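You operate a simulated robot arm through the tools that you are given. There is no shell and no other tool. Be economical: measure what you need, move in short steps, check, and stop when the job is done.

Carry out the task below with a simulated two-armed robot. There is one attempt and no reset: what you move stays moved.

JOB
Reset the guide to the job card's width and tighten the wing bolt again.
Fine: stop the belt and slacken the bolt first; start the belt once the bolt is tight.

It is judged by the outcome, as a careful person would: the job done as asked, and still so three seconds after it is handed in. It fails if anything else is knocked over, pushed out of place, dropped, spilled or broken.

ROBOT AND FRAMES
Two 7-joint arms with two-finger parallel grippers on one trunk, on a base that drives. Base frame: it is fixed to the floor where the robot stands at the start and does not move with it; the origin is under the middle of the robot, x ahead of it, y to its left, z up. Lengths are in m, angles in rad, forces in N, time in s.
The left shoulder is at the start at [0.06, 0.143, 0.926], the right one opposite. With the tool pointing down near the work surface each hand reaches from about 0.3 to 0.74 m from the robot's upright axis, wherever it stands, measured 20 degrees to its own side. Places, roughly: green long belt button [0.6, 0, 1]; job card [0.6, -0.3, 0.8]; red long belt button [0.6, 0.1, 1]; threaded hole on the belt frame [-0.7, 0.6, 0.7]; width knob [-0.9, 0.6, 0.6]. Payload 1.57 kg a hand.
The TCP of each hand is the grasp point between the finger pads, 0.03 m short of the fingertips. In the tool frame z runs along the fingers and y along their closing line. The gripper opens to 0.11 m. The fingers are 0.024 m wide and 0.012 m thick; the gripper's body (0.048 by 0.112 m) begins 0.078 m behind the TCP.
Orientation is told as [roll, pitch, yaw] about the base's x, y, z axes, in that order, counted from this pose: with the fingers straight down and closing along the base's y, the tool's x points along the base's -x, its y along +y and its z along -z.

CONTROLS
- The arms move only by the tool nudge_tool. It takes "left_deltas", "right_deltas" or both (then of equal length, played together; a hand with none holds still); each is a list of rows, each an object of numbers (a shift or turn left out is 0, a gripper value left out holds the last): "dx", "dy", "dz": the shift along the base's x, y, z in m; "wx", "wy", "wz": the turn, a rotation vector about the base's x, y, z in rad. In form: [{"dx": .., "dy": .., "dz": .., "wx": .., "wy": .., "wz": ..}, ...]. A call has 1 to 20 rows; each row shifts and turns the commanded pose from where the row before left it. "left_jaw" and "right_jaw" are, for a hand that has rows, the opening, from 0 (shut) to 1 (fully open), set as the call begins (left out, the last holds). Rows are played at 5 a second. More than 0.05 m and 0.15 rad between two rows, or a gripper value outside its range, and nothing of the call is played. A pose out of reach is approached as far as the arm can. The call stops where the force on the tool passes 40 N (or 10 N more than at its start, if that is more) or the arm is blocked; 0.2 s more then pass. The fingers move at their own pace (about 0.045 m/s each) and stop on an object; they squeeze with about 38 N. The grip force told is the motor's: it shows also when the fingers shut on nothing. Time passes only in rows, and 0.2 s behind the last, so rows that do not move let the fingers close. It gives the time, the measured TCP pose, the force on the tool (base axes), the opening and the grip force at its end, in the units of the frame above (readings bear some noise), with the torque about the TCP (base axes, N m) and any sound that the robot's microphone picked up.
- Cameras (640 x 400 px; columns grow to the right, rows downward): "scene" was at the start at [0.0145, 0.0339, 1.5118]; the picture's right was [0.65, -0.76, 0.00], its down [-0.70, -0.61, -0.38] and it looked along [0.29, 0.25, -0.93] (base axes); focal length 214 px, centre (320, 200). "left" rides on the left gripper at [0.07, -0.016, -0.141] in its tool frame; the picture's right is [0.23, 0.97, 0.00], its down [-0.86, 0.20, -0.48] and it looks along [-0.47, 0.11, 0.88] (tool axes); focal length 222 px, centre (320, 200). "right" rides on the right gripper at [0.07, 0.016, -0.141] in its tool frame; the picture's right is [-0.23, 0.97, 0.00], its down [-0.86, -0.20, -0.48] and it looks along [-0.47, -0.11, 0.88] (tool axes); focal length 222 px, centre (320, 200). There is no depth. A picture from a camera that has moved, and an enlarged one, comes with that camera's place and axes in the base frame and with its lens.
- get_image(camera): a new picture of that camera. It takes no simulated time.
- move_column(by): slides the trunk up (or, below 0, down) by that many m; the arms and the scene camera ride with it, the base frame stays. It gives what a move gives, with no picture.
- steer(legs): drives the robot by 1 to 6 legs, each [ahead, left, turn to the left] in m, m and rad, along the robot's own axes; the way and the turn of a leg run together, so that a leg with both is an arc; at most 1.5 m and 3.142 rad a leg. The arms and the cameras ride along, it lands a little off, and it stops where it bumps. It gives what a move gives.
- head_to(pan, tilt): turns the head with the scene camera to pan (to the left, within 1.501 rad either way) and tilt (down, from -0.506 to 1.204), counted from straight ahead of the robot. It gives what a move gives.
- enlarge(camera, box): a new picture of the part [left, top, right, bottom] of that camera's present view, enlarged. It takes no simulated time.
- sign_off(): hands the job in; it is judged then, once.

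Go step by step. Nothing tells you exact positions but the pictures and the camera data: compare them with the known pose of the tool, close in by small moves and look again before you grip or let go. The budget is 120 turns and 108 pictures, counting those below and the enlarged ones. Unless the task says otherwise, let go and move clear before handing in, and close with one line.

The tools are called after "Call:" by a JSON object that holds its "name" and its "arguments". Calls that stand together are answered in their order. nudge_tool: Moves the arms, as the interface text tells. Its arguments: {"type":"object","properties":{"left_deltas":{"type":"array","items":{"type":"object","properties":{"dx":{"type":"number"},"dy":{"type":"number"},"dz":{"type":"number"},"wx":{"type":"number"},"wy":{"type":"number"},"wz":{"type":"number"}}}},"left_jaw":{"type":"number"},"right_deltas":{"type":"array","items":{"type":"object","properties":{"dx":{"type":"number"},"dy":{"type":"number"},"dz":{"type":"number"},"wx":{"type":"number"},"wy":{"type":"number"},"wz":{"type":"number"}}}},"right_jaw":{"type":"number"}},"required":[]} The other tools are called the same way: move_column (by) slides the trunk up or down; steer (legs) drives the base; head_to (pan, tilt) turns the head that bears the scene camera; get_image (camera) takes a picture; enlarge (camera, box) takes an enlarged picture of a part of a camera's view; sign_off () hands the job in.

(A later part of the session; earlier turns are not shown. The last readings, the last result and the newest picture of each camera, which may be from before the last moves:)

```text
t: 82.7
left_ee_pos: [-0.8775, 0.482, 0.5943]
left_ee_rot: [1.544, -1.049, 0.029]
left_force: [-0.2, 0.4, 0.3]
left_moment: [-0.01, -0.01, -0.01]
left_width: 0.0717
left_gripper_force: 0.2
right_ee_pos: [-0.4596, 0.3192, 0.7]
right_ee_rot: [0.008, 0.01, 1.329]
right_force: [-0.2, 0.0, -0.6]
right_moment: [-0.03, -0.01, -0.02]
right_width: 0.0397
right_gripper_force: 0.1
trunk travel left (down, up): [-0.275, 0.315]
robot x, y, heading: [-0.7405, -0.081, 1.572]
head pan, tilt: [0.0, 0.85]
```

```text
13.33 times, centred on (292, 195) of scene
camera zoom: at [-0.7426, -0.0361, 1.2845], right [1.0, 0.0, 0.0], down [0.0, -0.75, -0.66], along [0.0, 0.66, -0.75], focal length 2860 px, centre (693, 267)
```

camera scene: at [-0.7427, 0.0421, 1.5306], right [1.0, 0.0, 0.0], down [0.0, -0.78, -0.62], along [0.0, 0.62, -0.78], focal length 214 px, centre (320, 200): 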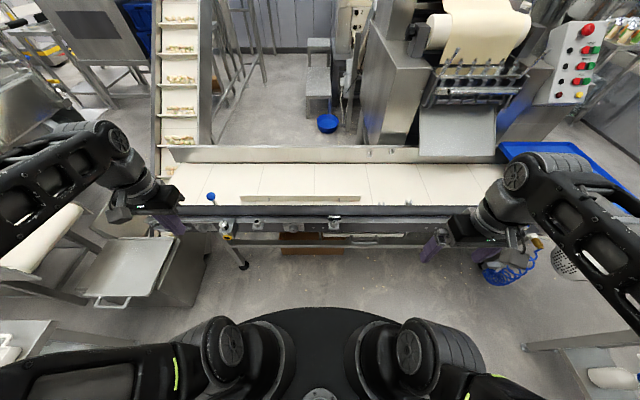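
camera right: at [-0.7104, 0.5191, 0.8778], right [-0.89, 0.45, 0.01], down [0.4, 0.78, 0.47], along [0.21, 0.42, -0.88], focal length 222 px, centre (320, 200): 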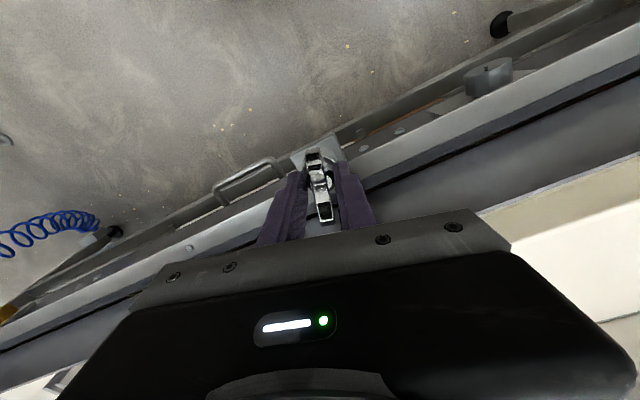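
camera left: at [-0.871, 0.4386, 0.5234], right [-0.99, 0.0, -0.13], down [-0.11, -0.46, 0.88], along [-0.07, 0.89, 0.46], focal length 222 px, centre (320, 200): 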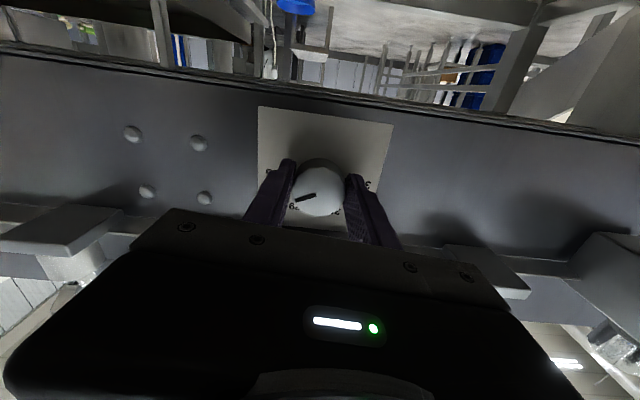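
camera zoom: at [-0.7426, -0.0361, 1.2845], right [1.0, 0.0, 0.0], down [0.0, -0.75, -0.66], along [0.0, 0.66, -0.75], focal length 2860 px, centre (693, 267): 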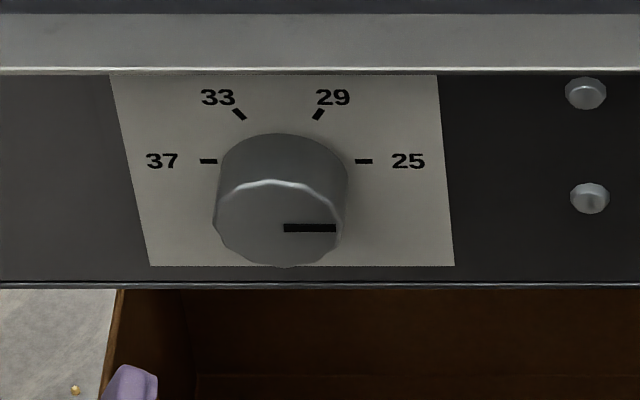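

The dial now reads exactly 25. I check the guide and its rods for any other scale before tightening.

Call:
{"name": "enlarge", "arguments": {"camera": "scene", "box": [240, 140, 400, 240]}}

Call:
{"name": "enlarge", "arguments": {"camera": "scene", "box": [160, 190, 224, 230]}}

```text
4.00 times, centred on (320, 190) of scene
camera zoom: at [-0.7426, -0.0361, 1.2845], right [1.0, 0.0, 0.0], down [0.0, -0.75, -0.66], along [0.0, 0.66, -0.75], focal length 858 px, centre (320, 240)
```

zoom: 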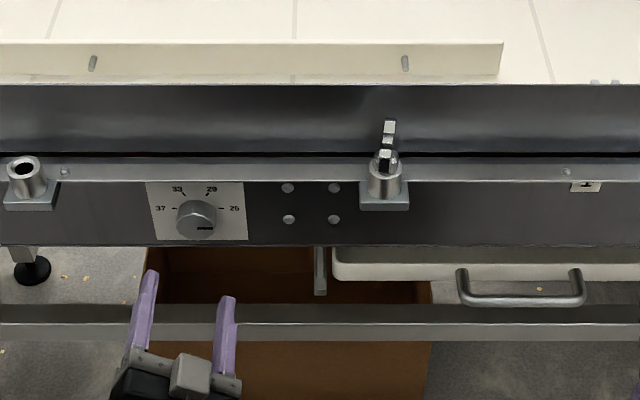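

```text
10.00 times, centred on (192, 210) of scene
camera zoom: at [-0.7426, -0.0361, 1.2845], right [1.0, 0.0, 0.0], down [0.0, -0.75, -0.66], along [0.0, 0.66, -0.75], focal length 2145 px, centre (1600, 100)
```

zoom: 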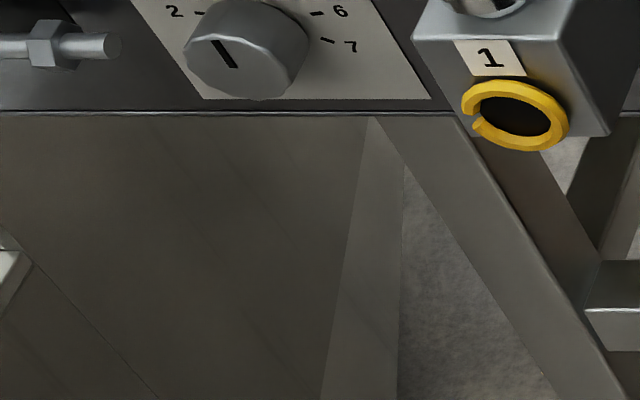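

Only this dial concerns the guide (the other is the 2-7 belt dial). Now I raise the trunk again and bring the right hand back over the bolt to retighten.

Call:
{"name": "move_column", "arguments": {"by": 0.25}}

Call:
{"name": "nudge_tool", "arguments": {"right_deltas": [{"dx": -0.02, "dy": 0.02, "dz": -0.02}, {"dx": -0.034, "dy": 0.034}, {"dx": -0.034, "dy": 0.034}, {"dx": -0.034, "dy": 0.034}, {"dx": -0.034, "dy": 0.034}, {"dx": -0.034, "dy": 0.034}, {"dx": -0.028, "dy": 0.034}, {"dy": 0.03, "dz": -0.02}, {"dz": -0.04}, {"dz": -0.04}], "right_jaw": 0.4}}

Call:
{"name": "get_image", "arguments": {"camera": "right"}}

```text
t: 85.2
left_ee_pos: [-0.8774, 0.482, 0.844]
left_ee_rot: [1.539, -1.05, 0.034]
left_force: [0.7, 0.5, 0.4]
left_moment: [-0.01, 0.0, 0.02]
left_width: 0.0713
left_gripper_force: 0.0
right_ee_pos: [-0.4594, 0.3209, 0.9494]
right_ee_rot: [0.009, 0.01, 1.328]
right_force: [-0.2, 0.2, 0.1]
right_moment: [0.0, -0.02, 0.01]
right_width: 0.0395
right_gripper_force: 0.0
trunk travel left (down, up): [-0.525, 0.065]
robot x, y, heading: [-0.7456, -0.0817, 1.57]
head pan, tilt: [0.0, 0.85]
```

```text
t: 87.4
left_ee_pos: [-0.8776, 0.4817, 0.8437]
left_ee_rot: [1.538, -1.051, 0.032]
left_force: [-0.8, 0.2, -0.5]
left_moment: [-0.05, -0.05, -0.01]
left_width: 0.0716
left_gripper_force: 0.1
right_ee_pos: [-0.678, 0.5729, 0.8295]
right_ee_rot: [0.005, 0.012, 1.33]
right_force: [-0.2, -0.8, -0.3]
right_moment: [-0.02, 0.01, 0.01]
right_width: 0.0441
right_gripper_force: 0.0
trunk travel left (down, up): [-0.525, 0.065]
robot x, y, heading: [-0.7454, -0.0773, 1.567]
head pan, tilt: [0.0, 0.85]
```

```text
42 pictures are left
camera right: at [-0.7087, 0.5117, 0.9725], right [-0.89, 0.46, 0.0], down [0.4, 0.79, 0.47], along [0.21, 0.42, -0.88], focal length 222 px, centre (320, 200)
```

right: 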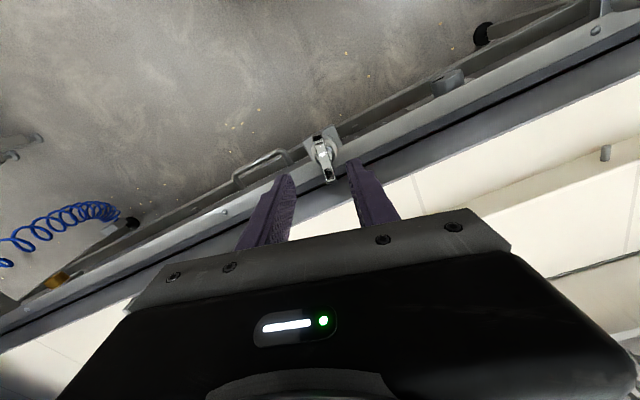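

The wing is aligned with the hand. I centre (+8 mm in y), descend, grip the plate and turn clockwise.

Call:
{"name": "nudge_tool", "arguments": {"right_deltas": [{"dy": 0.0085, "dx": -0.001, "dz": -0.02}, {"dz": -0.03}, {"dz": -0.03}, {"dz": -0.014}]}}

Call:
{"name": "get_image", "arguments": {"camera": "right"}}

```text
t: 88.4
left_ee_pos: [-0.8778, 0.4825, 0.8443]
left_ee_rot: [1.538, -1.05, 0.032]
left_force: [-0.8, 0.0, -0.1]
left_moment: [0.0, 0.01, 0.03]
left_width: 0.0715
left_gripper_force: 0.1
right_ee_pos: [-0.6778, 0.5825, 0.7364]
right_ee_rot: [0.006, 0.009, 1.326]
right_force: [0.6, 0.2, 0.5]
right_moment: [0.0, -0.01, 0.0]
right_width: 0.044
right_gripper_force: 0.1
trunk travel left (down, up): [-0.525, 0.065]
robot x, y, heading: [-0.742, -0.0797, 1.571]
head pan, tilt: [0.0, 0.85]
```

```text
41 pictures are left
camera right: at [-0.7093, 0.5204, 0.8779], right [-0.89, 0.46, 0.0], down [0.4, 0.79, 0.47], along [0.21, 0.42, -0.88], focal length 222 px, centre (320, 200)
```

right: 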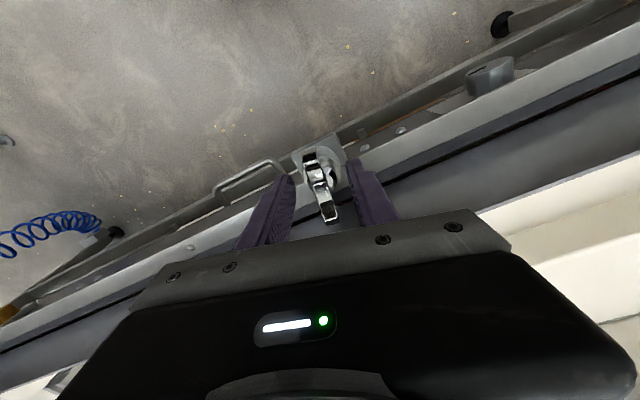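

The wing is about 0.2 rad further round than the hand; I align, close and turn clockwise.

Call:
{"name": "nudge_tool", "arguments": {"right_deltas": [{"wz": 0.1}, {"wz": 0.1}]}}

Call:
{"name": "nudge_tool", "arguments": {"right_deltas": [{}, {}, {}, {"wz": -0.1}, {"wz": -0.1}, {"wz": -0.1}, {"wz": -0.1}, {"wz": -0.1}, {"wz": -0.1}, {"wz": -0.1}, {"wz": -0.1}, {"wz": -0.1}], "right_jaw": 0}}

Call:
{"name": "get_image", "arguments": {"camera": "right"}}

```text
t: 89.0
left_ee_pos: [-0.8778, 0.4805, 0.8435]
left_ee_rot: [1.539, -1.05, 0.034]
left_force: [0.8, 0.3, 0.4]
left_moment: [0.02, 0.0, 0.05]
left_width: 0.0715
left_gripper_force: 0.1
right_ee_pos: [-0.6787, 0.5818, 0.7358]
right_ee_rot: [0.007, 0.011, 1.53]
right_force: [0.0, 0.6, 0.0]
right_moment: [-0.01, 0.01, -0.01]
right_width: 0.0441
right_gripper_force: 0.1
trunk travel left (down, up): [-0.525, 0.065]
robot x, y, heading: [-0.7449, -0.083, 1.572]
head pan, tilt: [0.0, 0.85]
```

```text
t: 91.6
left_ee_pos: [-0.878, 0.4822, 0.8433]
left_ee_rot: [1.54, -1.051, 0.034]
left_force: [-0.4, 1.0, -0.2]
left_moment: [0.01, 0.01, -0.01]
left_width: 0.0715
left_gripper_force: 0.0
right_ee_pos: [-0.681, 0.5826, 0.7364]
right_ee_rot: [0.012, 0.011, 0.627]
right_force: [-13.9, 6.4, -1.3]
right_moment: [0.12, 0.46, 0.02]
right_width: 0.0241
right_gripper_force: 36.2
trunk travel left (down, up): [-0.525, 0.065]
robot x, y, heading: [-0.7428, -0.0808, 1.571]
head pan, tilt: [0.0, 0.85]
```

```text
40 pictures are left
camera right: at [-0.7445, 0.5563, 0.8779], right [-0.39, 0.92, 0.01], down [0.82, 0.34, 0.47], along [0.43, 0.19, -0.88], focal length 222 px, centre (320, 200)
```

right: 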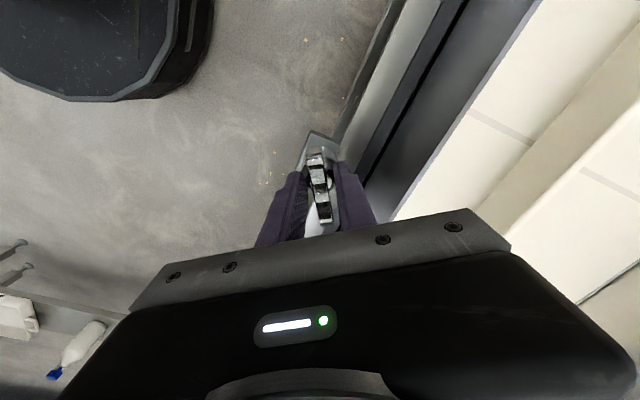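

Wing is at about 0.65 rad and still free. I try a little further in this grip.

Call:
{"name": "nudge_tool", "arguments": {"right_deltas": [{"wz": -0.08, "dx": 0.001}, {"wz": -0.08}, {"wz": -0.08}, {"wz": -0.08}]}}

```text
t: 92.6
left_ee_pos: [-0.8794, 0.4817, 0.8438]
left_ee_rot: [1.539, -1.052, 0.036]
left_force: [-0.1, -0.4, 0.4]
left_moment: [-0.01, 0.02, 0.0]
left_width: 0.0717
left_gripper_force: 0.1
right_ee_pos: [-0.68, 0.5837, 0.7349]
right_ee_rot: [0.008, 0.01, 0.308]
right_force: [-21.7, 13.4, -1.6]
right_moment: [0.34, 0.71, 0.04]
right_width: 0.024
right_gripper_force: 35.9
trunk travel left (down, up): [-0.525, 0.065]
robot x, y, heading: [-0.7425, -0.0838, 1.57]
head pan, tilt: [0.0, 0.85]
```

Still in reach at 0.31. I relieve the side load and keep turning.

Call:
{"name": "nudge_tool", "arguments": {"right_deltas": [{"dx": -0.002, "dy": 0.0012}, {"wz": -0.08}, {"wz": -0.08}, {"wz": -0.06}]}}

Call:
{"name": "get_image", "arguments": {"camera": "right"}}

```text
t: 93.6
left_ee_pos: [-0.879, 0.4815, 0.8427]
left_ee_rot: [1.539, -1.051, 0.033]
left_force: [0.3, 0.4, 0.1]
left_moment: [-0.04, 0.02, 0.0]
left_width: 0.0713
left_gripper_force: 0.0
right_ee_pos: [-0.6809, 0.5848, 0.7358]
right_ee_rot: [0.005, 0.007, 0.086]
right_force: [-17.7, 9.9, -0.9]
right_moment: [0.2, 0.71, 0.01]
right_width: 0.0237
right_gripper_force: 36.0
trunk travel left (down, up): [-0.525, 0.065]
robot x, y, heading: [-0.7445, -0.0797, 1.567]
head pan, tilt: [0.0, 0.85]
```

```text
39 pictures are left
camera right: at [-0.7497, 0.5946, 0.8773], right [0.14, 0.99, 0.0], down [0.87, -0.13, 0.47], along [0.47, -0.06, -0.88], focal length 222 px, centre (320, 200)
```

right: 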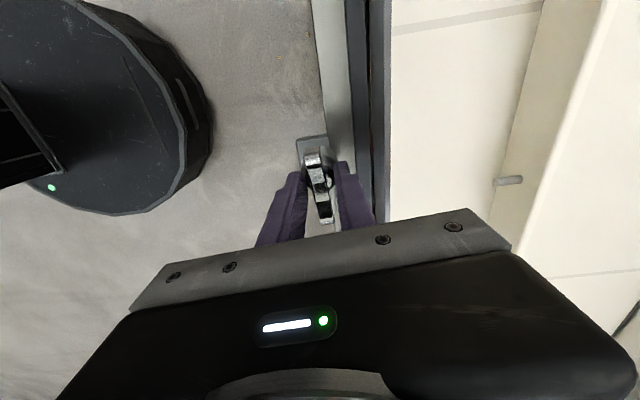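

Wing is nearly back to its starting line with no torque yet. I change to the end grip for the final tightening.

Call:
{"name": "nudge_tool", "arguments": {"right_deltas": [{}, {}, {"dz": 0.03}, {"dz": 0.04}, {"dz": 0.02, "wz": 0.14}, {"wz": 0.145}, {"wz": 0.145}, {"wz": 0.145}, {"wz": 0.145}, {"wz": 0.145}, {"wz": 0.145}, {"wz": 0.145}, {"wz": 0.145}, {"wz": 0.145}, {"wz": 0.145}], "right_jaw": 0.4}}

Call:
{"name": "get_image", "arguments": {"camera": "right"}}

Call:
{"name": "enlarge", "arguments": {"camera": "right", "box": [272, 120, 368, 180]}}

```text
t: 96.8
left_ee_pos: [-0.8774, 0.4821, 0.8435]
left_ee_rot: [1.54, -1.051, 0.032]
left_force: [0.3, -0.2, -0.2]
left_moment: [-0.02, -0.03, 0.0]
left_width: 0.0716
left_gripper_force: 0.1
right_ee_pos: [-0.6787, 0.5838, 0.8257]
right_ee_rot: [0.005, 0.011, 1.68]
right_force: [-0.4, -1.4, -0.2]
right_moment: [0.0, 0.01, -0.02]
right_width: 0.044
right_gripper_force: 0.0
trunk travel left (down, up): [-0.525, 0.065]
robot x, y, heading: [-0.7449, -0.0805, 1.569]
head pan, tilt: [0.0, 0.85]
```

```text
38 pictures are left
camera right: at [-0.6867, 0.515, 0.9676], right [-0.99, 0.12, 0.0], down [0.11, 0.88, 0.47], along [0.05, 0.47, -0.88], focal length 222 px, centre (320, 200)
```

right: 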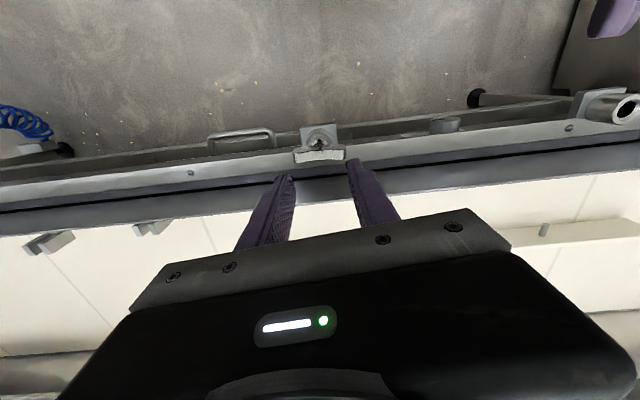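

```text
6.67 times, centred on (320, 150) of right
camera zoom: at [-0.6867, 0.515, 0.9676], right [-0.99, 0.12, 0.0], down [0.11, 0.88, 0.47], along [0.05, 0.47, -0.88], focal length 1481 px, centre (320, 533)
```

zoom: 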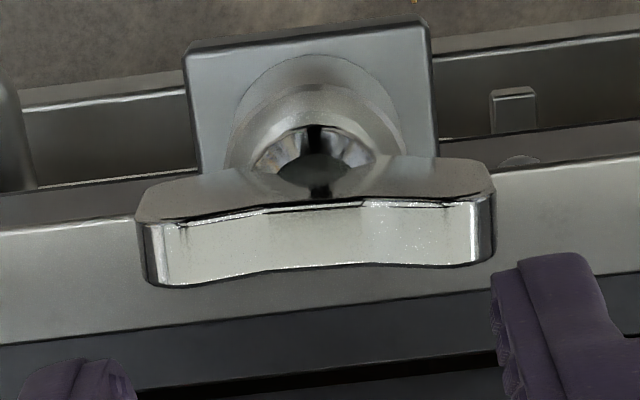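

The wing is about in line with the frame. I take the end grip again at yaw ≈1.6 and tighten until it resists.

Call:
{"name": "nudge_tool", "arguments": {"right_deltas": [{"wz": -0.08, "dy": -0.002}, {}, {"dz": -0.03}, {"dz": -0.03}, {"dz": -0.025}, {"dz": -0.012}], "right_jaw": 0.75}}

Call:
{"name": "nudge_tool", "arguments": {"right_deltas": [{}, {}, {}, {}], "right_jaw": 0}}

Call:
{"name": "get_image", "arguments": {"camera": "right"}}

```text
t: 98.2
left_ee_pos: [-0.8776, 0.4819, 0.8444]
left_ee_rot: [1.54, -1.051, 0.033]
left_force: [-0.2, 0.2, 0.3]
left_moment: [0.02, -0.03, 0.02]
left_width: 0.0717
left_gripper_force: 0.2
right_ee_pos: [-0.6793, 0.5823, 0.7277]
right_ee_rot: [0.008, 0.009, 1.599]
right_force: [0.2, 1.1, -0.3]
right_moment: [0.01, 0.0, -0.02]
right_width: 0.0824
right_gripper_force: 0.1
trunk travel left (down, up): [-0.525, 0.065]
robot x, y, heading: [-0.7446, -0.0794, 1.569]
head pan, tilt: [0.0, 0.85]
```

```text
t: 99.2
left_ee_pos: [-0.8761, 0.4827, 0.8432]
left_ee_rot: [1.538, -1.049, 0.032]
left_force: [0.9, 0.5, -0.5]
left_moment: [0.02, -0.02, 0.01]
left_width: 0.0714
left_gripper_force: 0.1
right_ee_pos: [-0.6788, 0.5829, 0.7277]
right_ee_rot: [0.006, 0.009, 1.599]
right_force: [2.1, 0.2, 0.3]
right_moment: [0.04, -0.2, 0.01]
right_width: 0.0595
right_gripper_force: 37.4
trunk travel left (down, up): [-0.525, 0.065]
robot x, y, heading: [-0.7428, -0.0814, 1.567]
head pan, tilt: [0.0, 0.85]
```

```text
36 pictures are left
camera right: at [-0.6921, 0.5142, 0.8705], right [-0.98, 0.2, 0.0], down [0.18, 0.87, 0.47], along [0.09, 0.46, -0.88], focal length 222 px, centre (320, 200)
```

right: 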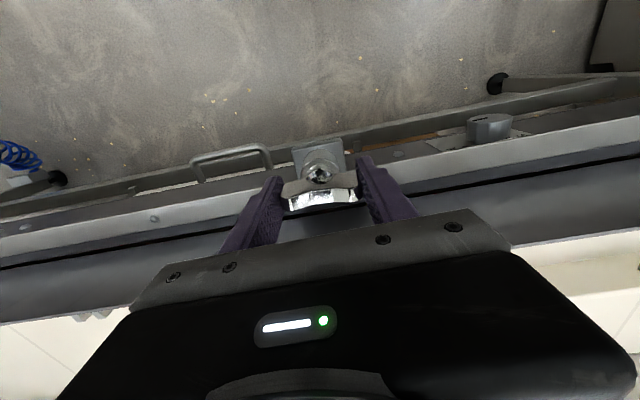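

Gripped. Turn clockwise in small steps, watching the torque.

Call:
{"name": "nudge_tool", "arguments": {"right_deltas": [{"wz": -0.05}, {"wz": -0.05}, {"wz": -0.05}]}}

Call:
{"name": "nudge_tool", "arguments": {"right_deltas": [{"wz": -0.05}, {"wz": -0.05}, {"wz": -0.05}]}}

Call:
{"name": "get_image", "arguments": {"camera": "right"}}

```text
t: 100.0
left_ee_pos: [-0.8783, 0.4832, 0.8438]
left_ee_rot: [1.54, -1.05, 0.034]
left_force: [0.6, -0.2, 0.1]
left_moment: [-0.01, 0.01, 0.01]
left_width: 0.0716
left_gripper_force: 0.1
right_ee_pos: [-0.6782, 0.5821, 0.7288]
right_ee_rot: [0.007, 0.011, 1.449]
right_force: [2.2, 2.1, 0.5]
right_moment: [-0.02, -0.29, -0.01]
right_width: 0.0595
right_gripper_force: 38.2
trunk travel left (down, up): [-0.525, 0.065]
robot x, y, heading: [-0.744, -0.0795, 1.573]
head pan, tilt: [0.0, 0.85]
```

```text
t: 100.8
left_ee_pos: [-0.8769, 0.4808, 0.8447]
left_ee_rot: [1.541, -1.052, 0.033]
left_force: [-1.1, -0.5, 0.8]
left_moment: [-0.01, 0.02, 0.0]
left_width: 0.0718
left_gripper_force: 0.0
right_ee_pos: [-0.6798, 0.5817, 0.7287]
right_ee_rot: [0.006, 0.011, 1.299]
right_force: [1.6, 4.1, -1.4]
right_moment: [-0.06, -0.28, -0.01]
right_width: 0.0597
right_gripper_force: 38.1
trunk travel left (down, up): [-0.525, 0.065]
robot x, y, heading: [-0.7418, -0.0827, 1.572]
head pan, tilt: [0.0, 0.85]
```

```text
35 pictures are left
camera right: at [-0.7125, 0.5212, 0.8706], right [-0.88, 0.48, 0.0], down [0.43, 0.77, 0.47], along [0.22, 0.41, -0.88], focal length 222 px, centre (320, 200)
```

right: 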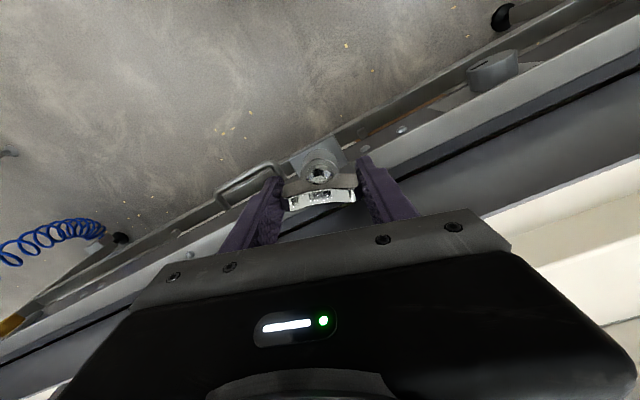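

No resistance yet; keep turning.

Call:
{"name": "nudge_tool", "arguments": {"right_deltas": [{"wz": -0.06}, {"wz": -0.06}, {"wz": -0.06}, {"wz": -0.06}]}}

Call:
{"name": "nudge_tool", "arguments": {"right_deltas": [{"wz": -0.06}, {"wz": -0.06}, {"wz": -0.06}, {"wz": -0.06}]}}

Call:
{"name": "get_image", "arguments": {"camera": "right"}}

```text
t: 101.8
left_ee_pos: [-0.8778, 0.4823, 0.8436]
left_ee_rot: [1.539, -1.051, 0.034]
left_force: [0.2, -0.1, 0.3]
left_moment: [0.01, 0.05, -0.01]
left_width: 0.0716
left_gripper_force: 0.1
right_ee_pos: [-0.6803, 0.5816, 0.7291]
right_ee_rot: [0.007, 0.01, 1.059]
right_force: [-2.7, 7.5, -2.5]
right_moment: [0.06, -0.25, -0.01]
right_width: 0.0595
right_gripper_force: 37.6
trunk travel left (down, up): [-0.525, 0.065]
robot x, y, heading: [-0.7445, -0.0815, 1.571]
head pan, tilt: [0.0, 0.85]
```

```text
t: 102.8
left_ee_pos: [-0.8789, 0.4836, 0.8431]
left_ee_rot: [1.538, -1.051, 0.035]
left_force: [0.0, 0.5, 0.5]
left_moment: [0.01, -0.04, 0.0]
left_width: 0.0716
left_gripper_force: 0.1
right_ee_pos: [-0.6802, 0.5827, 0.7276]
right_ee_rot: [0.008, 0.009, 0.818]
right_force: [-7.3, 11.5, -4.1]
right_moment: [-0.06, -0.41, 0.05]
right_width: 0.0596
right_gripper_force: 37.6
trunk travel left (down, up): [-0.525, 0.065]
robot x, y, heading: [-0.7418, -0.0813, 1.575]
head pan, tilt: [0.0, 0.85]
```

```text
34 pictures are left
camera right: at [-0.7385, 0.5439, 0.8706], right [-0.56, 0.83, 0.0], down [0.74, 0.49, 0.47], along [0.39, 0.26, -0.88], focal length 222 px, centre (320, 200)
```

right: 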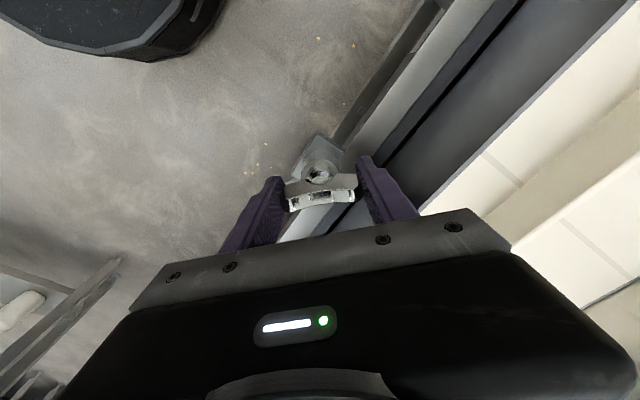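

Still free at -0.75 rad past the start line. I switch to a plate grip from the other side (yaw ≈2.35), which gives over 2 rad of clockwise turning.

Call:
{"name": "nudge_tool", "arguments": {"right_deltas": [{}, {"dz": 0.008}, {"dz": 0.01}, {"dz": 0.03}, {"dz": 0.04}], "right_jaw": 0.6}}

Call:
{"name": "enlarge", "arguments": {"camera": "right", "box": [256, 110, 384, 190]}}

```text
t: 104.0
left_ee_pos: [-0.8777, 0.4814, 0.8437]
left_ee_rot: [1.541, -1.052, 0.03]
left_force: [-0.2, -0.2, 0.2]
left_moment: [-0.04, -0.01, -0.01]
left_width: 0.0714
left_gripper_force: 0.0
right_ee_pos: [-0.6806, 0.5807, 0.8163]
right_ee_rot: [0.005, 0.009, 0.819]
right_force: [-0.5, -0.6, -0.7]
right_moment: [0.01, 0.02, 0.01]
right_width: 0.0658
right_gripper_force: 0.0
trunk travel left (down, up): [-0.525, 0.065]
robot x, y, heading: [-0.7488, -0.0798, 1.573]
head pan, tilt: [0.0, 0.85]
```

```text
5.00 times, centred on (320, 150) of right
camera zoom: at [-0.7379, 0.5423, 0.9585], right [-0.56, 0.83, 0.0], down [0.73, 0.49, 0.47], along [0.39, 0.26, -0.88], focal length 1111 px, centre (320, 450)
```

zoom: 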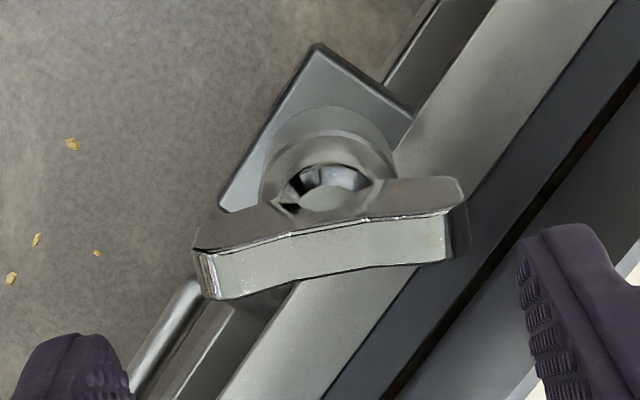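

Wing direction confirmed. Rotate to yaw 2.38 above it and check.

Call:
{"name": "nudge_tool", "arguments": {"right_deltas": [{"wz": 0.142}, {"wz": 0.142}, {"wz": 0.142}, {"wz": 0.142}, {"wz": 0.142}, {"wz": 0.142}, {"wz": 0.142}, {"wz": 0.142}, {"wz": 0.142}, {"wz": 0.142}, {"wz": 0.142, "dy": 0.001}], "right_jaw": 0.4}}

Call:
{"name": "get_image", "arguments": {"camera": "right"}}

```text
t: 106.4
left_ee_pos: [-0.8787, 0.4811, 0.8441]
left_ee_rot: [1.539, -1.051, 0.034]
left_force: [0.9, -0.6, 0.3]
left_moment: [-0.01, -0.04, -0.03]
left_width: 0.0715
left_gripper_force: 0.2
right_ee_pos: [-0.6788, 0.5844, 0.8174]
right_ee_rot: [0.006, 0.011, 2.382]
right_force: [-0.1, -0.1, -0.7]
right_moment: [0.03, 0.01, 0.01]
right_width: 0.0442
right_gripper_force: 0.0
trunk travel left (down, up): [-0.525, 0.065]
robot x, y, heading: [-0.7425, -0.0792, 1.57]
head pan, tilt: [0.0, 0.85]
```

```text
32 pictures are left
camera right: at [-0.6399, 0.5256, 0.9588], right [-0.83, -0.55, 0.0], down [-0.49, 0.74, 0.47], along [-0.26, 0.39, -0.88], focal length 222 px, centre (320, 200)
```

right: 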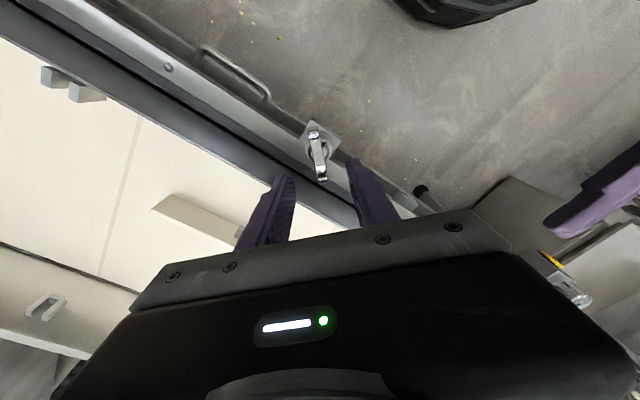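

Aligned. Descend, grip, and turn clockwise.

Call:
{"name": "nudge_tool", "arguments": {"right_deltas": [{"dz": -0.03, "dy": -0.002, "dx": -0.001}, {"dz": -0.03}, {"dz": -0.022}]}}

Call:
{"name": "nudge_tool", "arguments": {"right_deltas": [{}, {}, {}, {"wz": -0.1}, {"wz": -0.1}, {"wz": -0.1}, {"wz": -0.1}, {"wz": -0.1}], "right_jaw": 0}}

Call:
{"name": "nudge_tool", "arguments": {"right_deltas": [{"wz": -0.08}, {"wz": -0.08}, {"wz": -0.08}, {"wz": -0.08}, {"wz": -0.08}]}}

Call:
{"name": "get_image", "arguments": {"camera": "right"}}

```text
t: 107.2
left_ee_pos: [-0.8775, 0.482, 0.8442]
left_ee_rot: [1.539, -1.051, 0.031]
left_force: [0.6, -0.8, -0.2]
left_moment: [0.0, 0.04, 0.01]
left_width: 0.0714
left_gripper_force: 0.0
right_ee_pos: [-0.6805, 0.5802, 0.7354]
right_ee_rot: [0.006, 0.01, 2.381]
right_force: [0.1, -0.3, -0.3]
right_moment: [-0.01, -0.02, 0.01]
right_width: 0.0441
right_gripper_force: 0.0
trunk travel left (down, up): [-0.525, 0.065]
robot x, y, heading: [-0.7454, -0.0814, 1.573]
head pan, tilt: [0.0, 0.85]
```

```text
t: 109.0
left_ee_pos: [-0.8755, 0.4828, 0.8433]
left_ee_rot: [1.537, -1.049, 0.035]
left_force: [0.5, 0.9, -0.9]
left_moment: [0.0, -0.02, 0.02]
left_width: 0.0717
left_gripper_force: 0.0
right_ee_pos: [-0.6778, 0.583, 0.7347]
right_ee_rot: [0.004, 0.009, 1.88]
right_force: [17.5, 21.3, 4.5]
right_moment: [0.74, -0.5, 0.03]
right_width: 0.0235
right_gripper_force: 35.7
trunk travel left (down, up): [-0.525, 0.065]
robot x, y, heading: [-0.7467, -0.0821, 1.573]
head pan, tilt: [0.0, 0.85]
```

```text
t: 110.2
left_ee_pos: [-0.875, 0.4834, 0.8438]
left_ee_rot: [1.538, -1.05, 0.036]
left_force: [0.0, 0.5, -1.5]
left_moment: [0.0, 0.02, -0.04]
left_width: 0.0715
left_gripper_force: 0.0
right_ee_pos: [-0.6791, 0.5821, 0.7341]
right_ee_rot: [0.005, 0.009, 1.48]
right_force: [16.4, 19.1, 4.5]
right_moment: [0.66, -0.52, 0.13]
right_width: 0.0236
right_gripper_force: 35.5
trunk travel left (down, up): [-0.525, 0.065]
robot x, y, heading: [-0.7434, -0.0789, 1.571]
head pan, tilt: [0.0, 0.85]
```

```text
31 pictures are left
camera right: at [-0.7005, 0.5158, 0.8764], right [-0.95, 0.31, 0.0], down [0.28, 0.84, 0.47], along [0.14, 0.45, -0.88], focal length 222 px, centre (320, 200)
```

right: 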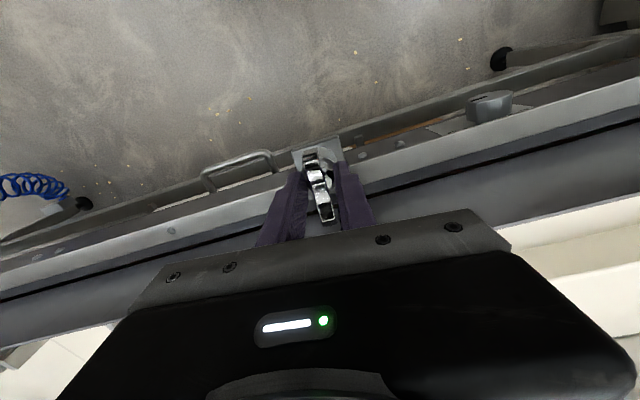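

A little resistance shows (0.13 N·m). Continue, easing the side load.

Call:
{"name": "nudge_tool", "arguments": {"right_deltas": [{"dx": 0.0015, "dy": 0.0015}, {"wz": -0.08}, {"wz": -0.08}, {"wz": -0.08}]}}

Call:
{"name": "nudge_tool", "arguments": {"right_deltas": [{"wz": -0.08}, {"wz": -0.08}, {"wz": -0.08}]}}

Call:
{"name": "get_image", "arguments": {"camera": "right"}}

```text
t: 111.2
left_ee_pos: [-0.8781, 0.4824, 0.8431]
left_ee_rot: [1.539, -1.048, 0.033]
left_force: [-0.5, 0.0, -0.1]
left_moment: [0.0, 0.02, -0.01]
left_width: 0.0715
left_gripper_force: 0.0
right_ee_pos: [-0.6798, 0.5815, 0.734]
right_ee_rot: [0.008, 0.012, 1.241]
right_force: [7.2, 9.7, 4.2]
right_moment: [0.47, -0.29, 0.16]
right_width: 0.0239
right_gripper_force: 36.1
trunk travel left (down, up): [-0.525, 0.065]
robot x, y, heading: [-0.7441, -0.0832, 1.571]
head pan, tilt: [0.0, 0.85]
```

```text
t: 112.0
left_ee_pos: [-0.8783, 0.4826, 0.8423]
left_ee_rot: [1.539, -1.051, 0.034]
left_force: [-0.1, 0.0, -0.1]
left_moment: [0.03, -0.01, 0.0]
left_width: 0.0717
left_gripper_force: 0.1
right_ee_pos: [-0.6796, 0.5826, 0.734]
right_ee_rot: [0.008, 0.012, 1.001]
right_force: [0.5, 8.2, 0.6]
right_moment: [0.38, 0.04, 0.26]
right_width: 0.0238
right_gripper_force: 36.6
trunk travel left (down, up): [-0.525, 0.065]
robot x, y, heading: [-0.7456, -0.0802, 1.572]
head pan, tilt: [0.0, 0.85]
```

```text
30 pictures are left
camera right: at [-0.7297, 0.5337, 0.8765], right [-0.7, 0.72, 0.0], down [0.64, 0.62, 0.47], along [0.33, 0.33, -0.88], focal length 222 px, centre (320, 200)
```

right: 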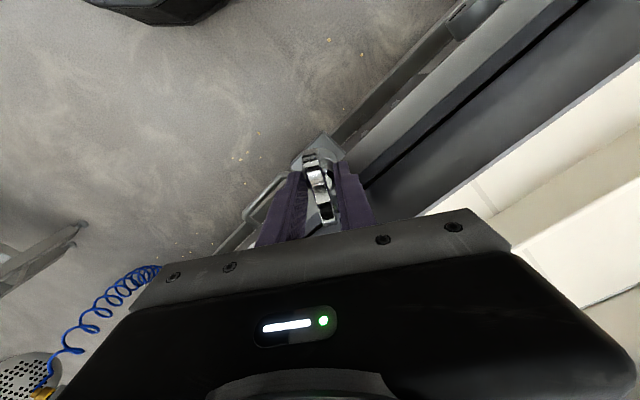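

Torque climbs steadily (0.26 N·m) and the wing follows. Continue.

Call:
{"name": "nudge_tool", "arguments": {"right_deltas": [{"wz": -0.08}, {"wz": -0.08}, {"wz": -0.08}]}}

Call:
{"name": "nudge_tool", "arguments": {"right_deltas": [{"wz": -0.08}, {"wz": -0.08}, {"wz": -0.08}]}}

Call:
{"name": "get_image", "arguments": {"camera": "right"}}

```text
t: 112.8
left_ee_pos: [-0.8783, 0.4821, 0.8429]
left_ee_rot: [1.538, -1.05, 0.034]
left_force: [0.6, 0.4, 0.2]
left_moment: [0.03, 0.02, 0.0]
left_width: 0.0714
left_gripper_force: 0.1
right_ee_pos: [-0.6806, 0.5823, 0.7346]
right_ee_rot: [0.007, 0.012, 0.762]
right_force: [-8.2, 10.4, -2.1]
right_moment: [0.3, 0.28, 0.32]
right_width: 0.0238
right_gripper_force: 36.1
trunk travel left (down, up): [-0.525, 0.065]
robot x, y, heading: [-0.7408, -0.0824, 1.568]
head pan, tilt: [0.0, 0.85]
```

```text
t: 113.6
left_ee_pos: [-0.8774, 0.4825, 0.8433]
left_ee_rot: [1.538, -1.051, 0.035]
left_force: [-0.7, -0.1, -0.5]
left_moment: [0.0, 0.05, -0.01]
left_width: 0.0714
left_gripper_force: 0.1
right_ee_pos: [-0.6802, 0.5833, 0.7345]
right_ee_rot: [0.007, 0.012, 0.521]
right_force: [-14.9, 12.7, -3.3]
right_moment: [0.27, 0.56, 0.3]
right_width: 0.0239
right_gripper_force: 36.1
trunk travel left (down, up): [-0.525, 0.065]
robot x, y, heading: [-0.7428, -0.0788, 1.572]
head pan, tilt: [0.0, 0.85]
```

```text
29 pictures are left
camera right: at [-0.7479, 0.563, 0.8766], right [-0.29, 0.96, 0.0], down [0.85, 0.25, 0.47], along [0.45, 0.14, -0.88], focal length 222 px, centre (320, 200)
```

right: 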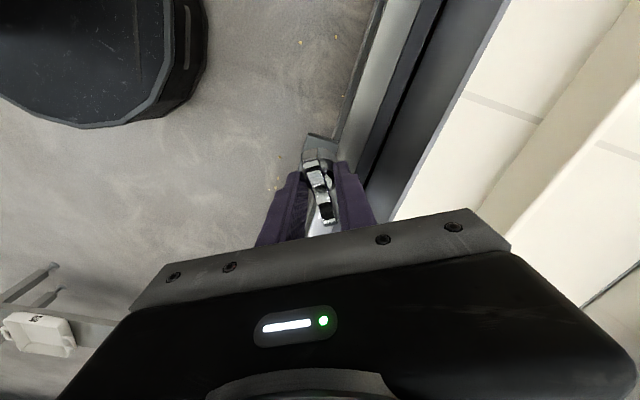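

Torque has plateaued at 0.3 N·m: the hub grip is starting to slip. I switch to the end grip for the final tightening and check the wing's angle first.

Call:
{"name": "nudge_tool", "arguments": {"right_deltas": [{}, {}, {"dz": 0.02}, {"dz": 0.03}, {"dz": 0.035}], "right_jaw": 0.36}}

Call:
{"name": "enlarge", "arguments": {"camera": "right", "box": [256, 110, 384, 190]}}

```text
t: 114.8
left_ee_pos: [-0.8776, 0.4814, 0.8441]
left_ee_rot: [1.543, -1.05, 0.031]
left_force: [-0.4, 0.5, -0.5]
left_moment: [-0.03, -0.01, -0.01]
left_width: 0.0715
left_gripper_force: 0.1
right_ee_pos: [-0.6796, 0.5807, 0.8192]
right_ee_rot: [0.005, 0.01, 0.522]
right_force: [1.3, 0.0, -0.2]
right_moment: [0.01, -0.01, -0.02]
right_width: 0.0395
right_gripper_force: 0.1
trunk travel left (down, up): [-0.525, 0.065]
robot x, y, heading: [-0.7422, -0.0863, 1.57]
head pan, tilt: [0.0, 0.85]
```

```text
5.00 times, centred on (320, 150) of right
camera zoom: at [-0.7464, 0.561, 0.9617], right [-0.29, 0.96, 0.0], down [0.85, 0.25, 0.47], along [0.45, 0.14, -0.88], focal length 1111 px, centre (320, 450)
```

zoom: 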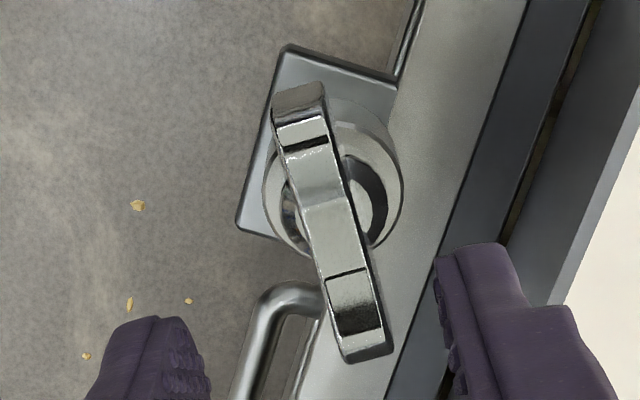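

Wing is at about 0.52 rad, so the grip had held. Now the end grip at yaw 2.09.

Call:
{"name": "nudge_tool", "arguments": {"right_deltas": [{"wz": 0.143}, {"wz": 0.143}, {"wz": 0.143}, {"wz": 0.143}, {"wz": 0.143}, {"wz": 0.143}, {"wz": 0.143}, {"wz": 0.143}, {"wz": 0.143}, {"wz": 0.143}, {"wz": 0.14}, {"dz": -0.03}, {"dz": -0.02}], "right_jaw": 0.67}}

Call:
{"name": "get_image", "arguments": {"camera": "right"}}

```text
t: 117.6
left_ee_pos: [-0.8781, 0.4821, 0.844]
left_ee_rot: [1.54, -1.052, 0.033]
left_force: [0.4, 0.2, -0.2]
left_moment: [0.02, -0.02, -0.01]
left_width: 0.0713
left_gripper_force: 0.0
right_ee_pos: [-0.68, 0.5827, 0.77]
right_ee_rot: [0.007, 0.011, 2.093]
right_force: [-1.3, -0.9, -1.1]
right_moment: [0.02, -0.03, 0.02]
right_width: 0.0739
right_gripper_force: 0.0
trunk travel left (down, up): [-0.525, 0.065]
robot x, y, heading: [-0.7442, -0.0848, 1.572]
head pan, tilt: [0.0, 0.85]
```

```text
27 pictures are left
camera right: at [-0.6586, 0.5164, 0.9113], right [-0.96, -0.29, 0.0], down [-0.25, 0.85, 0.47], along [-0.14, 0.45, -0.88], focal length 222 px, centre (320, 200)
```

right: 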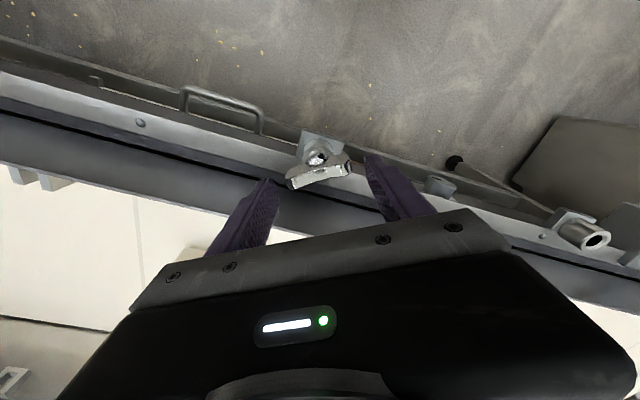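

Good; descend and close.

Call:
{"name": "nudge_tool", "arguments": {"right_deltas": [{"dz": -0.02, "wz": 0.05}, {"dz": -0.019, "wz": 0.03}]}}

Call:
{"name": "nudge_tool", "arguments": {"right_deltas": [{}, {}, {}], "right_jaw": 0}}

Call:
{"name": "nudge_tool", "arguments": {"right_deltas": [{"wz": -0.06}, {"wz": -0.06}, {"wz": -0.06}]}}

Call:
{"name": "get_image", "arguments": {"camera": "right"}}

```text
t: 118.2
left_ee_pos: [-0.8767, 0.4828, 0.845]
left_ee_rot: [1.539, -1.049, 0.032]
left_force: [0.2, 0.0, -0.4]
left_moment: [0.02, -0.01, -0.04]
left_width: 0.0713
left_gripper_force: 0.1
right_ee_pos: [-0.6789, 0.5826, 0.7314]
right_ee_rot: [0.007, 0.01, 2.173]
right_force: [-0.2, 0.0, 0.3]
right_moment: [-0.02, 0.02, -0.01]
right_width: 0.0737
right_gripper_force: 0.1
trunk travel left (down, up): [-0.525, 0.065]
robot x, y, heading: [-0.7426, -0.0809, 1.572]
head pan, tilt: [0.0, 0.85]
```

```text
t: 119.0
left_ee_pos: [-0.8771, 0.4822, 0.8434]
left_ee_rot: [1.539, -1.05, 0.032]
left_force: [0.0, -0.2, 0.6]
left_moment: [0.0, 0.0, -0.01]
left_width: 0.0715
left_gripper_force: 0.0
right_ee_pos: [-0.6787, 0.5825, 0.7303]
right_ee_rot: [0.004, 0.009, 2.172]
right_force: [7.8, 7.3, 0.1]
right_moment: [0.25, -0.24, 0.02]
right_width: 0.0597
right_gripper_force: 32.7
trunk travel left (down, up): [-0.525, 0.065]
robot x, y, heading: [-0.7429, -0.0814, 1.566]
head pan, tilt: [0.0, 0.85]
```

```text
t: 119.8
left_ee_pos: [-0.8767, 0.4823, 0.8436]
left_ee_rot: [1.54, -1.048, 0.032]
left_force: [-0.1, 0.5, 0.1]
left_moment: [0.0, 0.02, -0.02]
left_width: 0.0715
left_gripper_force: 0.2
right_ee_pos: [-0.6784, 0.5829, 0.7319]
right_ee_rot: [0.004, 0.008, 1.991]
right_force: [9.8, 8.5, 3.9]
right_moment: [0.34, -0.41, 0.2]
right_width: 0.0593
right_gripper_force: 37.8
trunk travel left (down, up): [-0.525, 0.065]
robot x, y, heading: [-0.7425, -0.0801, 1.567]
head pan, tilt: [0.0, 0.85]
```

```text
26 pictures are left
camera right: at [-0.6641, 0.5147, 0.8729], right [-0.98, -0.19, 0.0], down [-0.16, 0.87, 0.47], along [-0.09, 0.46, -0.88], focal length 222 px, centre (320, 200)
```

right: 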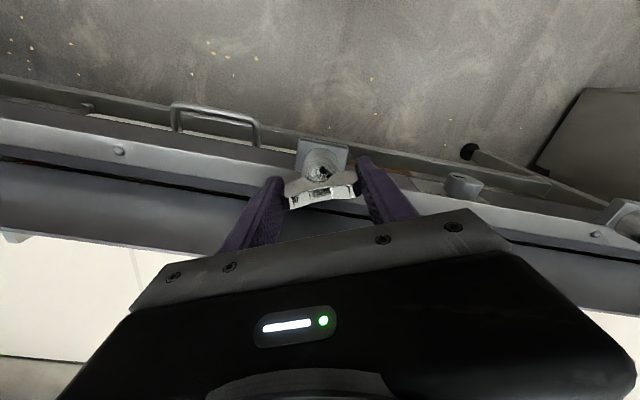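

Torque 0.20 and climbing as the wing turns. Continue.

Call:
{"name": "nudge_tool", "arguments": {"right_deltas": [{"wz": -0.06}, {"wz": -0.06}, {"wz": -0.06}, {"wz": -0.06}]}}

Call:
{"name": "nudge_tool", "arguments": {"right_deltas": [{"wz": -0.06}, {"wz": -0.06}, {"wz": -0.06}, {"wz": -0.06}]}}

Call:
{"name": "nudge_tool", "arguments": {"right_deltas": [{"wz": -0.06}, {"wz": -0.06}, {"wz": -0.06}, {"wz": -0.06}]}}

Call:
{"name": "get_image", "arguments": {"camera": "right"}}

```text
t: 120.8
left_ee_pos: [-0.878, 0.4817, 0.8433]
left_ee_rot: [1.539, -1.049, 0.034]
left_force: [0.0, 0.0, -0.1]
left_moment: [-0.01, -0.02, 0.02]
left_width: 0.0716
left_gripper_force: 0.1
right_ee_pos: [-0.6789, 0.5828, 0.731]
right_ee_rot: [0.006, 0.01, 1.749]
right_force: [10.4, 8.7, 7.8]
right_moment: [0.35, -0.33, 0.25]
right_width: 0.0592
right_gripper_force: 38.1
trunk travel left (down, up): [-0.525, 0.065]
robot x, y, heading: [-0.746, -0.0778, 1.569]
head pan, tilt: [0.0, 0.85]
```

```text
t: 121.8
left_ee_pos: [-0.8777, 0.4818, 0.8442]
left_ee_rot: [1.541, -1.053, 0.032]
left_force: [-0.2, -0.3, 0.0]
left_moment: [-0.01, 0.04, -0.02]
left_width: 0.0716
left_gripper_force: 0.1
right_ee_pos: [-0.6792, 0.5819, 0.7313]
right_ee_rot: [0.005, 0.01, 1.509]
right_force: [6.4, 6.4, 9.2]
right_moment: [0.28, -0.15, 0.29]
right_width: 0.0592
right_gripper_force: 38.2
trunk travel left (down, up): [-0.525, 0.065]
robot x, y, heading: [-0.7458, -0.0817, 1.572]
head pan, tilt: [0.0, 0.85]
```

```text
t: 122.8
left_ee_pos: [-0.8773, 0.4821, 0.844]
left_ee_rot: [1.54, -1.052, 0.033]
left_force: [-0.4, -0.1, 0.0]
left_moment: [0.01, -0.02, 0.02]
left_width: 0.0713
left_gripper_force: 0.1
right_ee_pos: [-0.6791, 0.5822, 0.7308]
right_ee_rot: [0.007, 0.01, 1.272]
right_force: [2.4, 5.7, 5.6]
right_moment: [0.31, -0.23, 0.36]
right_width: 0.0591
right_gripper_force: 37.8
trunk travel left (down, up): [-0.525, 0.065]
robot x, y, heading: [-0.7444, -0.0839, 1.577]
head pan, tilt: [0.0, 0.85]
```

```text
25 pictures are left
camera right: at [-0.7142, 0.5222, 0.8729], right [-0.86, 0.5, 0.0], down [0.45, 0.76, 0.47], along [0.23, 0.41, -0.88], focal length 222 px, centre (320, 200)
```

right: 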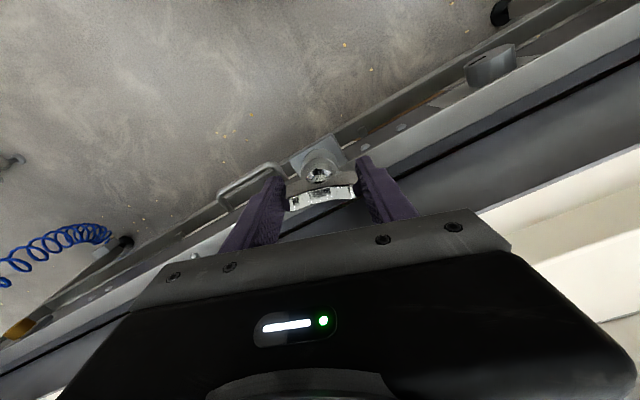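

Torque keeps building (0.36 N·m) with the wing following. I keep going to the end of this wrist range.

Call:
{"name": "nudge_tool", "arguments": {"right_deltas": [{"wz": -0.06}, {"wz": -0.06}, {"wz": -0.06}, {"wz": -0.06}]}}

Call:
{"name": "nudge_tool", "arguments": {"right_deltas": [{"wz": -0.06}, {"wz": -0.06}, {"wz": -0.06}]}}

Call:
{"name": "get_image", "arguments": {"camera": "right"}}

```text
t: 123.8
left_ee_pos: [-0.8784, 0.4823, 0.844]
left_ee_rot: [1.537, -1.052, 0.033]
left_force: [0.5, -0.1, -0.4]
left_moment: [0.03, -0.02, 0.01]
left_width: 0.0712
left_gripper_force: 0.0
right_ee_pos: [-0.6794, 0.5816, 0.7298]
right_ee_rot: [0.007, 0.01, 1.031]
right_force: [-4.4, 5.6, 3.1]
right_moment: [0.16, -0.48, 0.41]
right_width: 0.0592
right_gripper_force: 37.9
trunk travel left (down, up): [-0.525, 0.065]
robot x, y, heading: [-0.7437, -0.0827, 1.574]
head pan, tilt: [0.0, 0.85]
```

```text
t: 124.6
left_ee_pos: [-0.8782, 0.4822, 0.8438]
left_ee_rot: [1.537, -1.051, 0.033]
left_force: [0.0, 0.5, 0.2]
left_moment: [0.01, 0.0, 0.03]
left_width: 0.0716
left_gripper_force: 0.0
right_ee_pos: [-0.6812, 0.5832, 0.7301]
right_ee_rot: [0.007, 0.01, 0.851]
right_force: [-8.1, 10.2, 2.3]
right_moment: [0.01, -0.31, 0.41]
right_width: 0.0591
right_gripper_force: 37.7
trunk travel left (down, up): [-0.525, 0.065]
robot x, y, heading: [-0.7427, -0.0796, 1.573]
head pan, tilt: [0.0, 0.85]
```

```text
24 pictures are left
camera right: at [-0.737, 0.5421, 0.8728], right [-0.58, 0.81, 0.01], down [0.72, 0.51, 0.47], along [0.38, 0.28, -0.88], focal length 222 px, centre (320, 200)
```

right: 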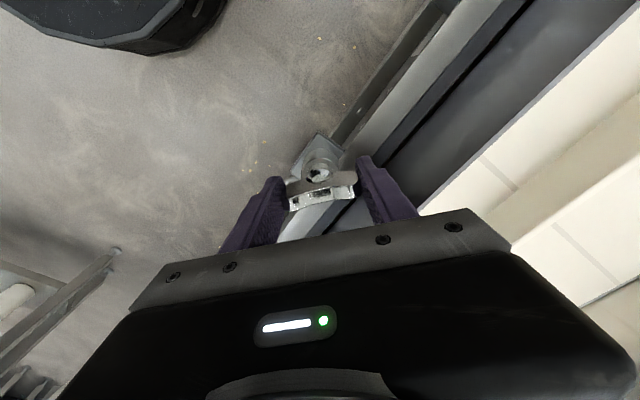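

0.41 N·m now. I try a bit further in this grip, carefully watching for the guard.

Call:
{"name": "nudge_tool", "arguments": {"right_deltas": [{"wz": -0.06}, {"wz": -0.06}]}}

Call:
{"name": "nudge_tool", "arguments": {"right_deltas": [{"wz": -0.06}, {"wz": -0.06}]}}

```text
t: 125.2
left_ee_pos: [-0.8786, 0.4822, 0.8435]
left_ee_rot: [1.54, -1.049, 0.034]
left_force: [0.9, 0.1, -0.3]
left_moment: [0.02, 0.03, -0.02]
left_width: 0.0714
left_gripper_force: 0.0
right_ee_pos: [-0.6807, 0.5823, 0.7291]
right_ee_rot: [0.008, 0.01, 0.732]
right_force: [-14.0, 9.3, 2.7]
right_moment: [0.63, -0.66, 1.3]
right_width: 0.0593
right_gripper_force: 38.4
trunk travel left (down, up): [-0.525, 0.065]
robot x, y, heading: [-0.7471, -0.0804, 1.573]
head pan, tilt: [0.0, 0.85]
```

```text
t: 125.8
left_ee_pos: [-0.8791, 0.4809, 0.8438]
left_ee_rot: [1.54, -1.053, 0.034]
left_force: [-0.2, 0.1, -0.2]
left_moment: [0.02, 0.0, -0.03]
left_width: 0.0715
left_gripper_force: 0.1
right_ee_pos: [-0.6849, 0.5808, 0.7309]
right_ee_rot: [0.007, 0.014, 0.614]
right_force: [-26.9, -2.7, 1.8]
right_moment: [1.13, -0.83, 2.04]
right_width: 0.0602
right_gripper_force: 38.1
trunk travel left (down, up): [-0.525, 0.065]
robot x, y, heading: [-0.7456, -0.0806, 1.573]
head pan, tilt: [0.0, 0.85]
```

That jump is the finger meeting the guard again. I open, turn the empty hand back and lift.

Call:
{"name": "nudge_tool", "arguments": {"right_deltas": [{}, {"wz": 0.08}, {"wz": 0.08}, {"wz": 0.08}, {"dz": 0.01}, {"dz": 0.03}, {"dz": 0.045}], "right_jaw": 0.62}}

Call:
{"name": "enlarge", "arguments": {"camera": "right", "box": [256, 110, 384, 190]}}

```text
t: 127.4
left_ee_pos: [-0.8759, 0.4806, 0.8436]
left_ee_rot: [1.54, -1.051, 0.031]
left_force: [0.4, 0.0, 0.5]
left_moment: [-0.05, 0.0, -0.01]
left_width: 0.0716
left_gripper_force: 0.0
right_ee_pos: [-0.6772, 0.582, 0.8176]
right_ee_rot: [0.007, 0.009, 0.85]
right_force: [0.6, 0.2, 0.1]
right_moment: [0.0, -0.01, -0.01]
right_width: 0.0681
right_gripper_force: 0.1
trunk travel left (down, up): [-0.525, 0.065]
robot x, y, heading: [-0.7464, -0.0799, 1.576]
head pan, tilt: [0.0, 0.85]
```

```text
5.00 times, centred on (320, 150) of right
camera zoom: at [-0.7344, 0.5415, 0.9587], right [-0.58, 0.81, 0.0], down [0.72, 0.51, 0.47], along [0.38, 0.28, -0.88], focal length 1111 px, centre (320, 450)
```

zoom: 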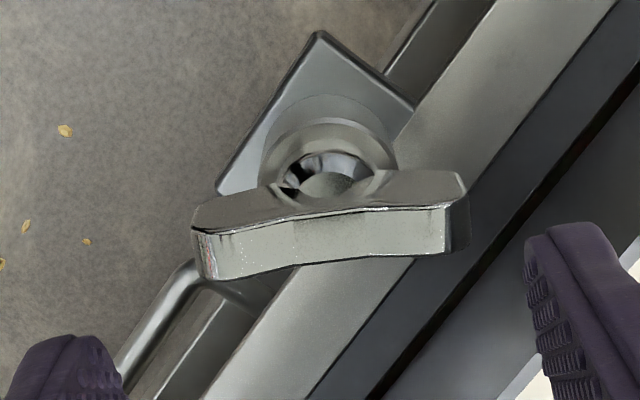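

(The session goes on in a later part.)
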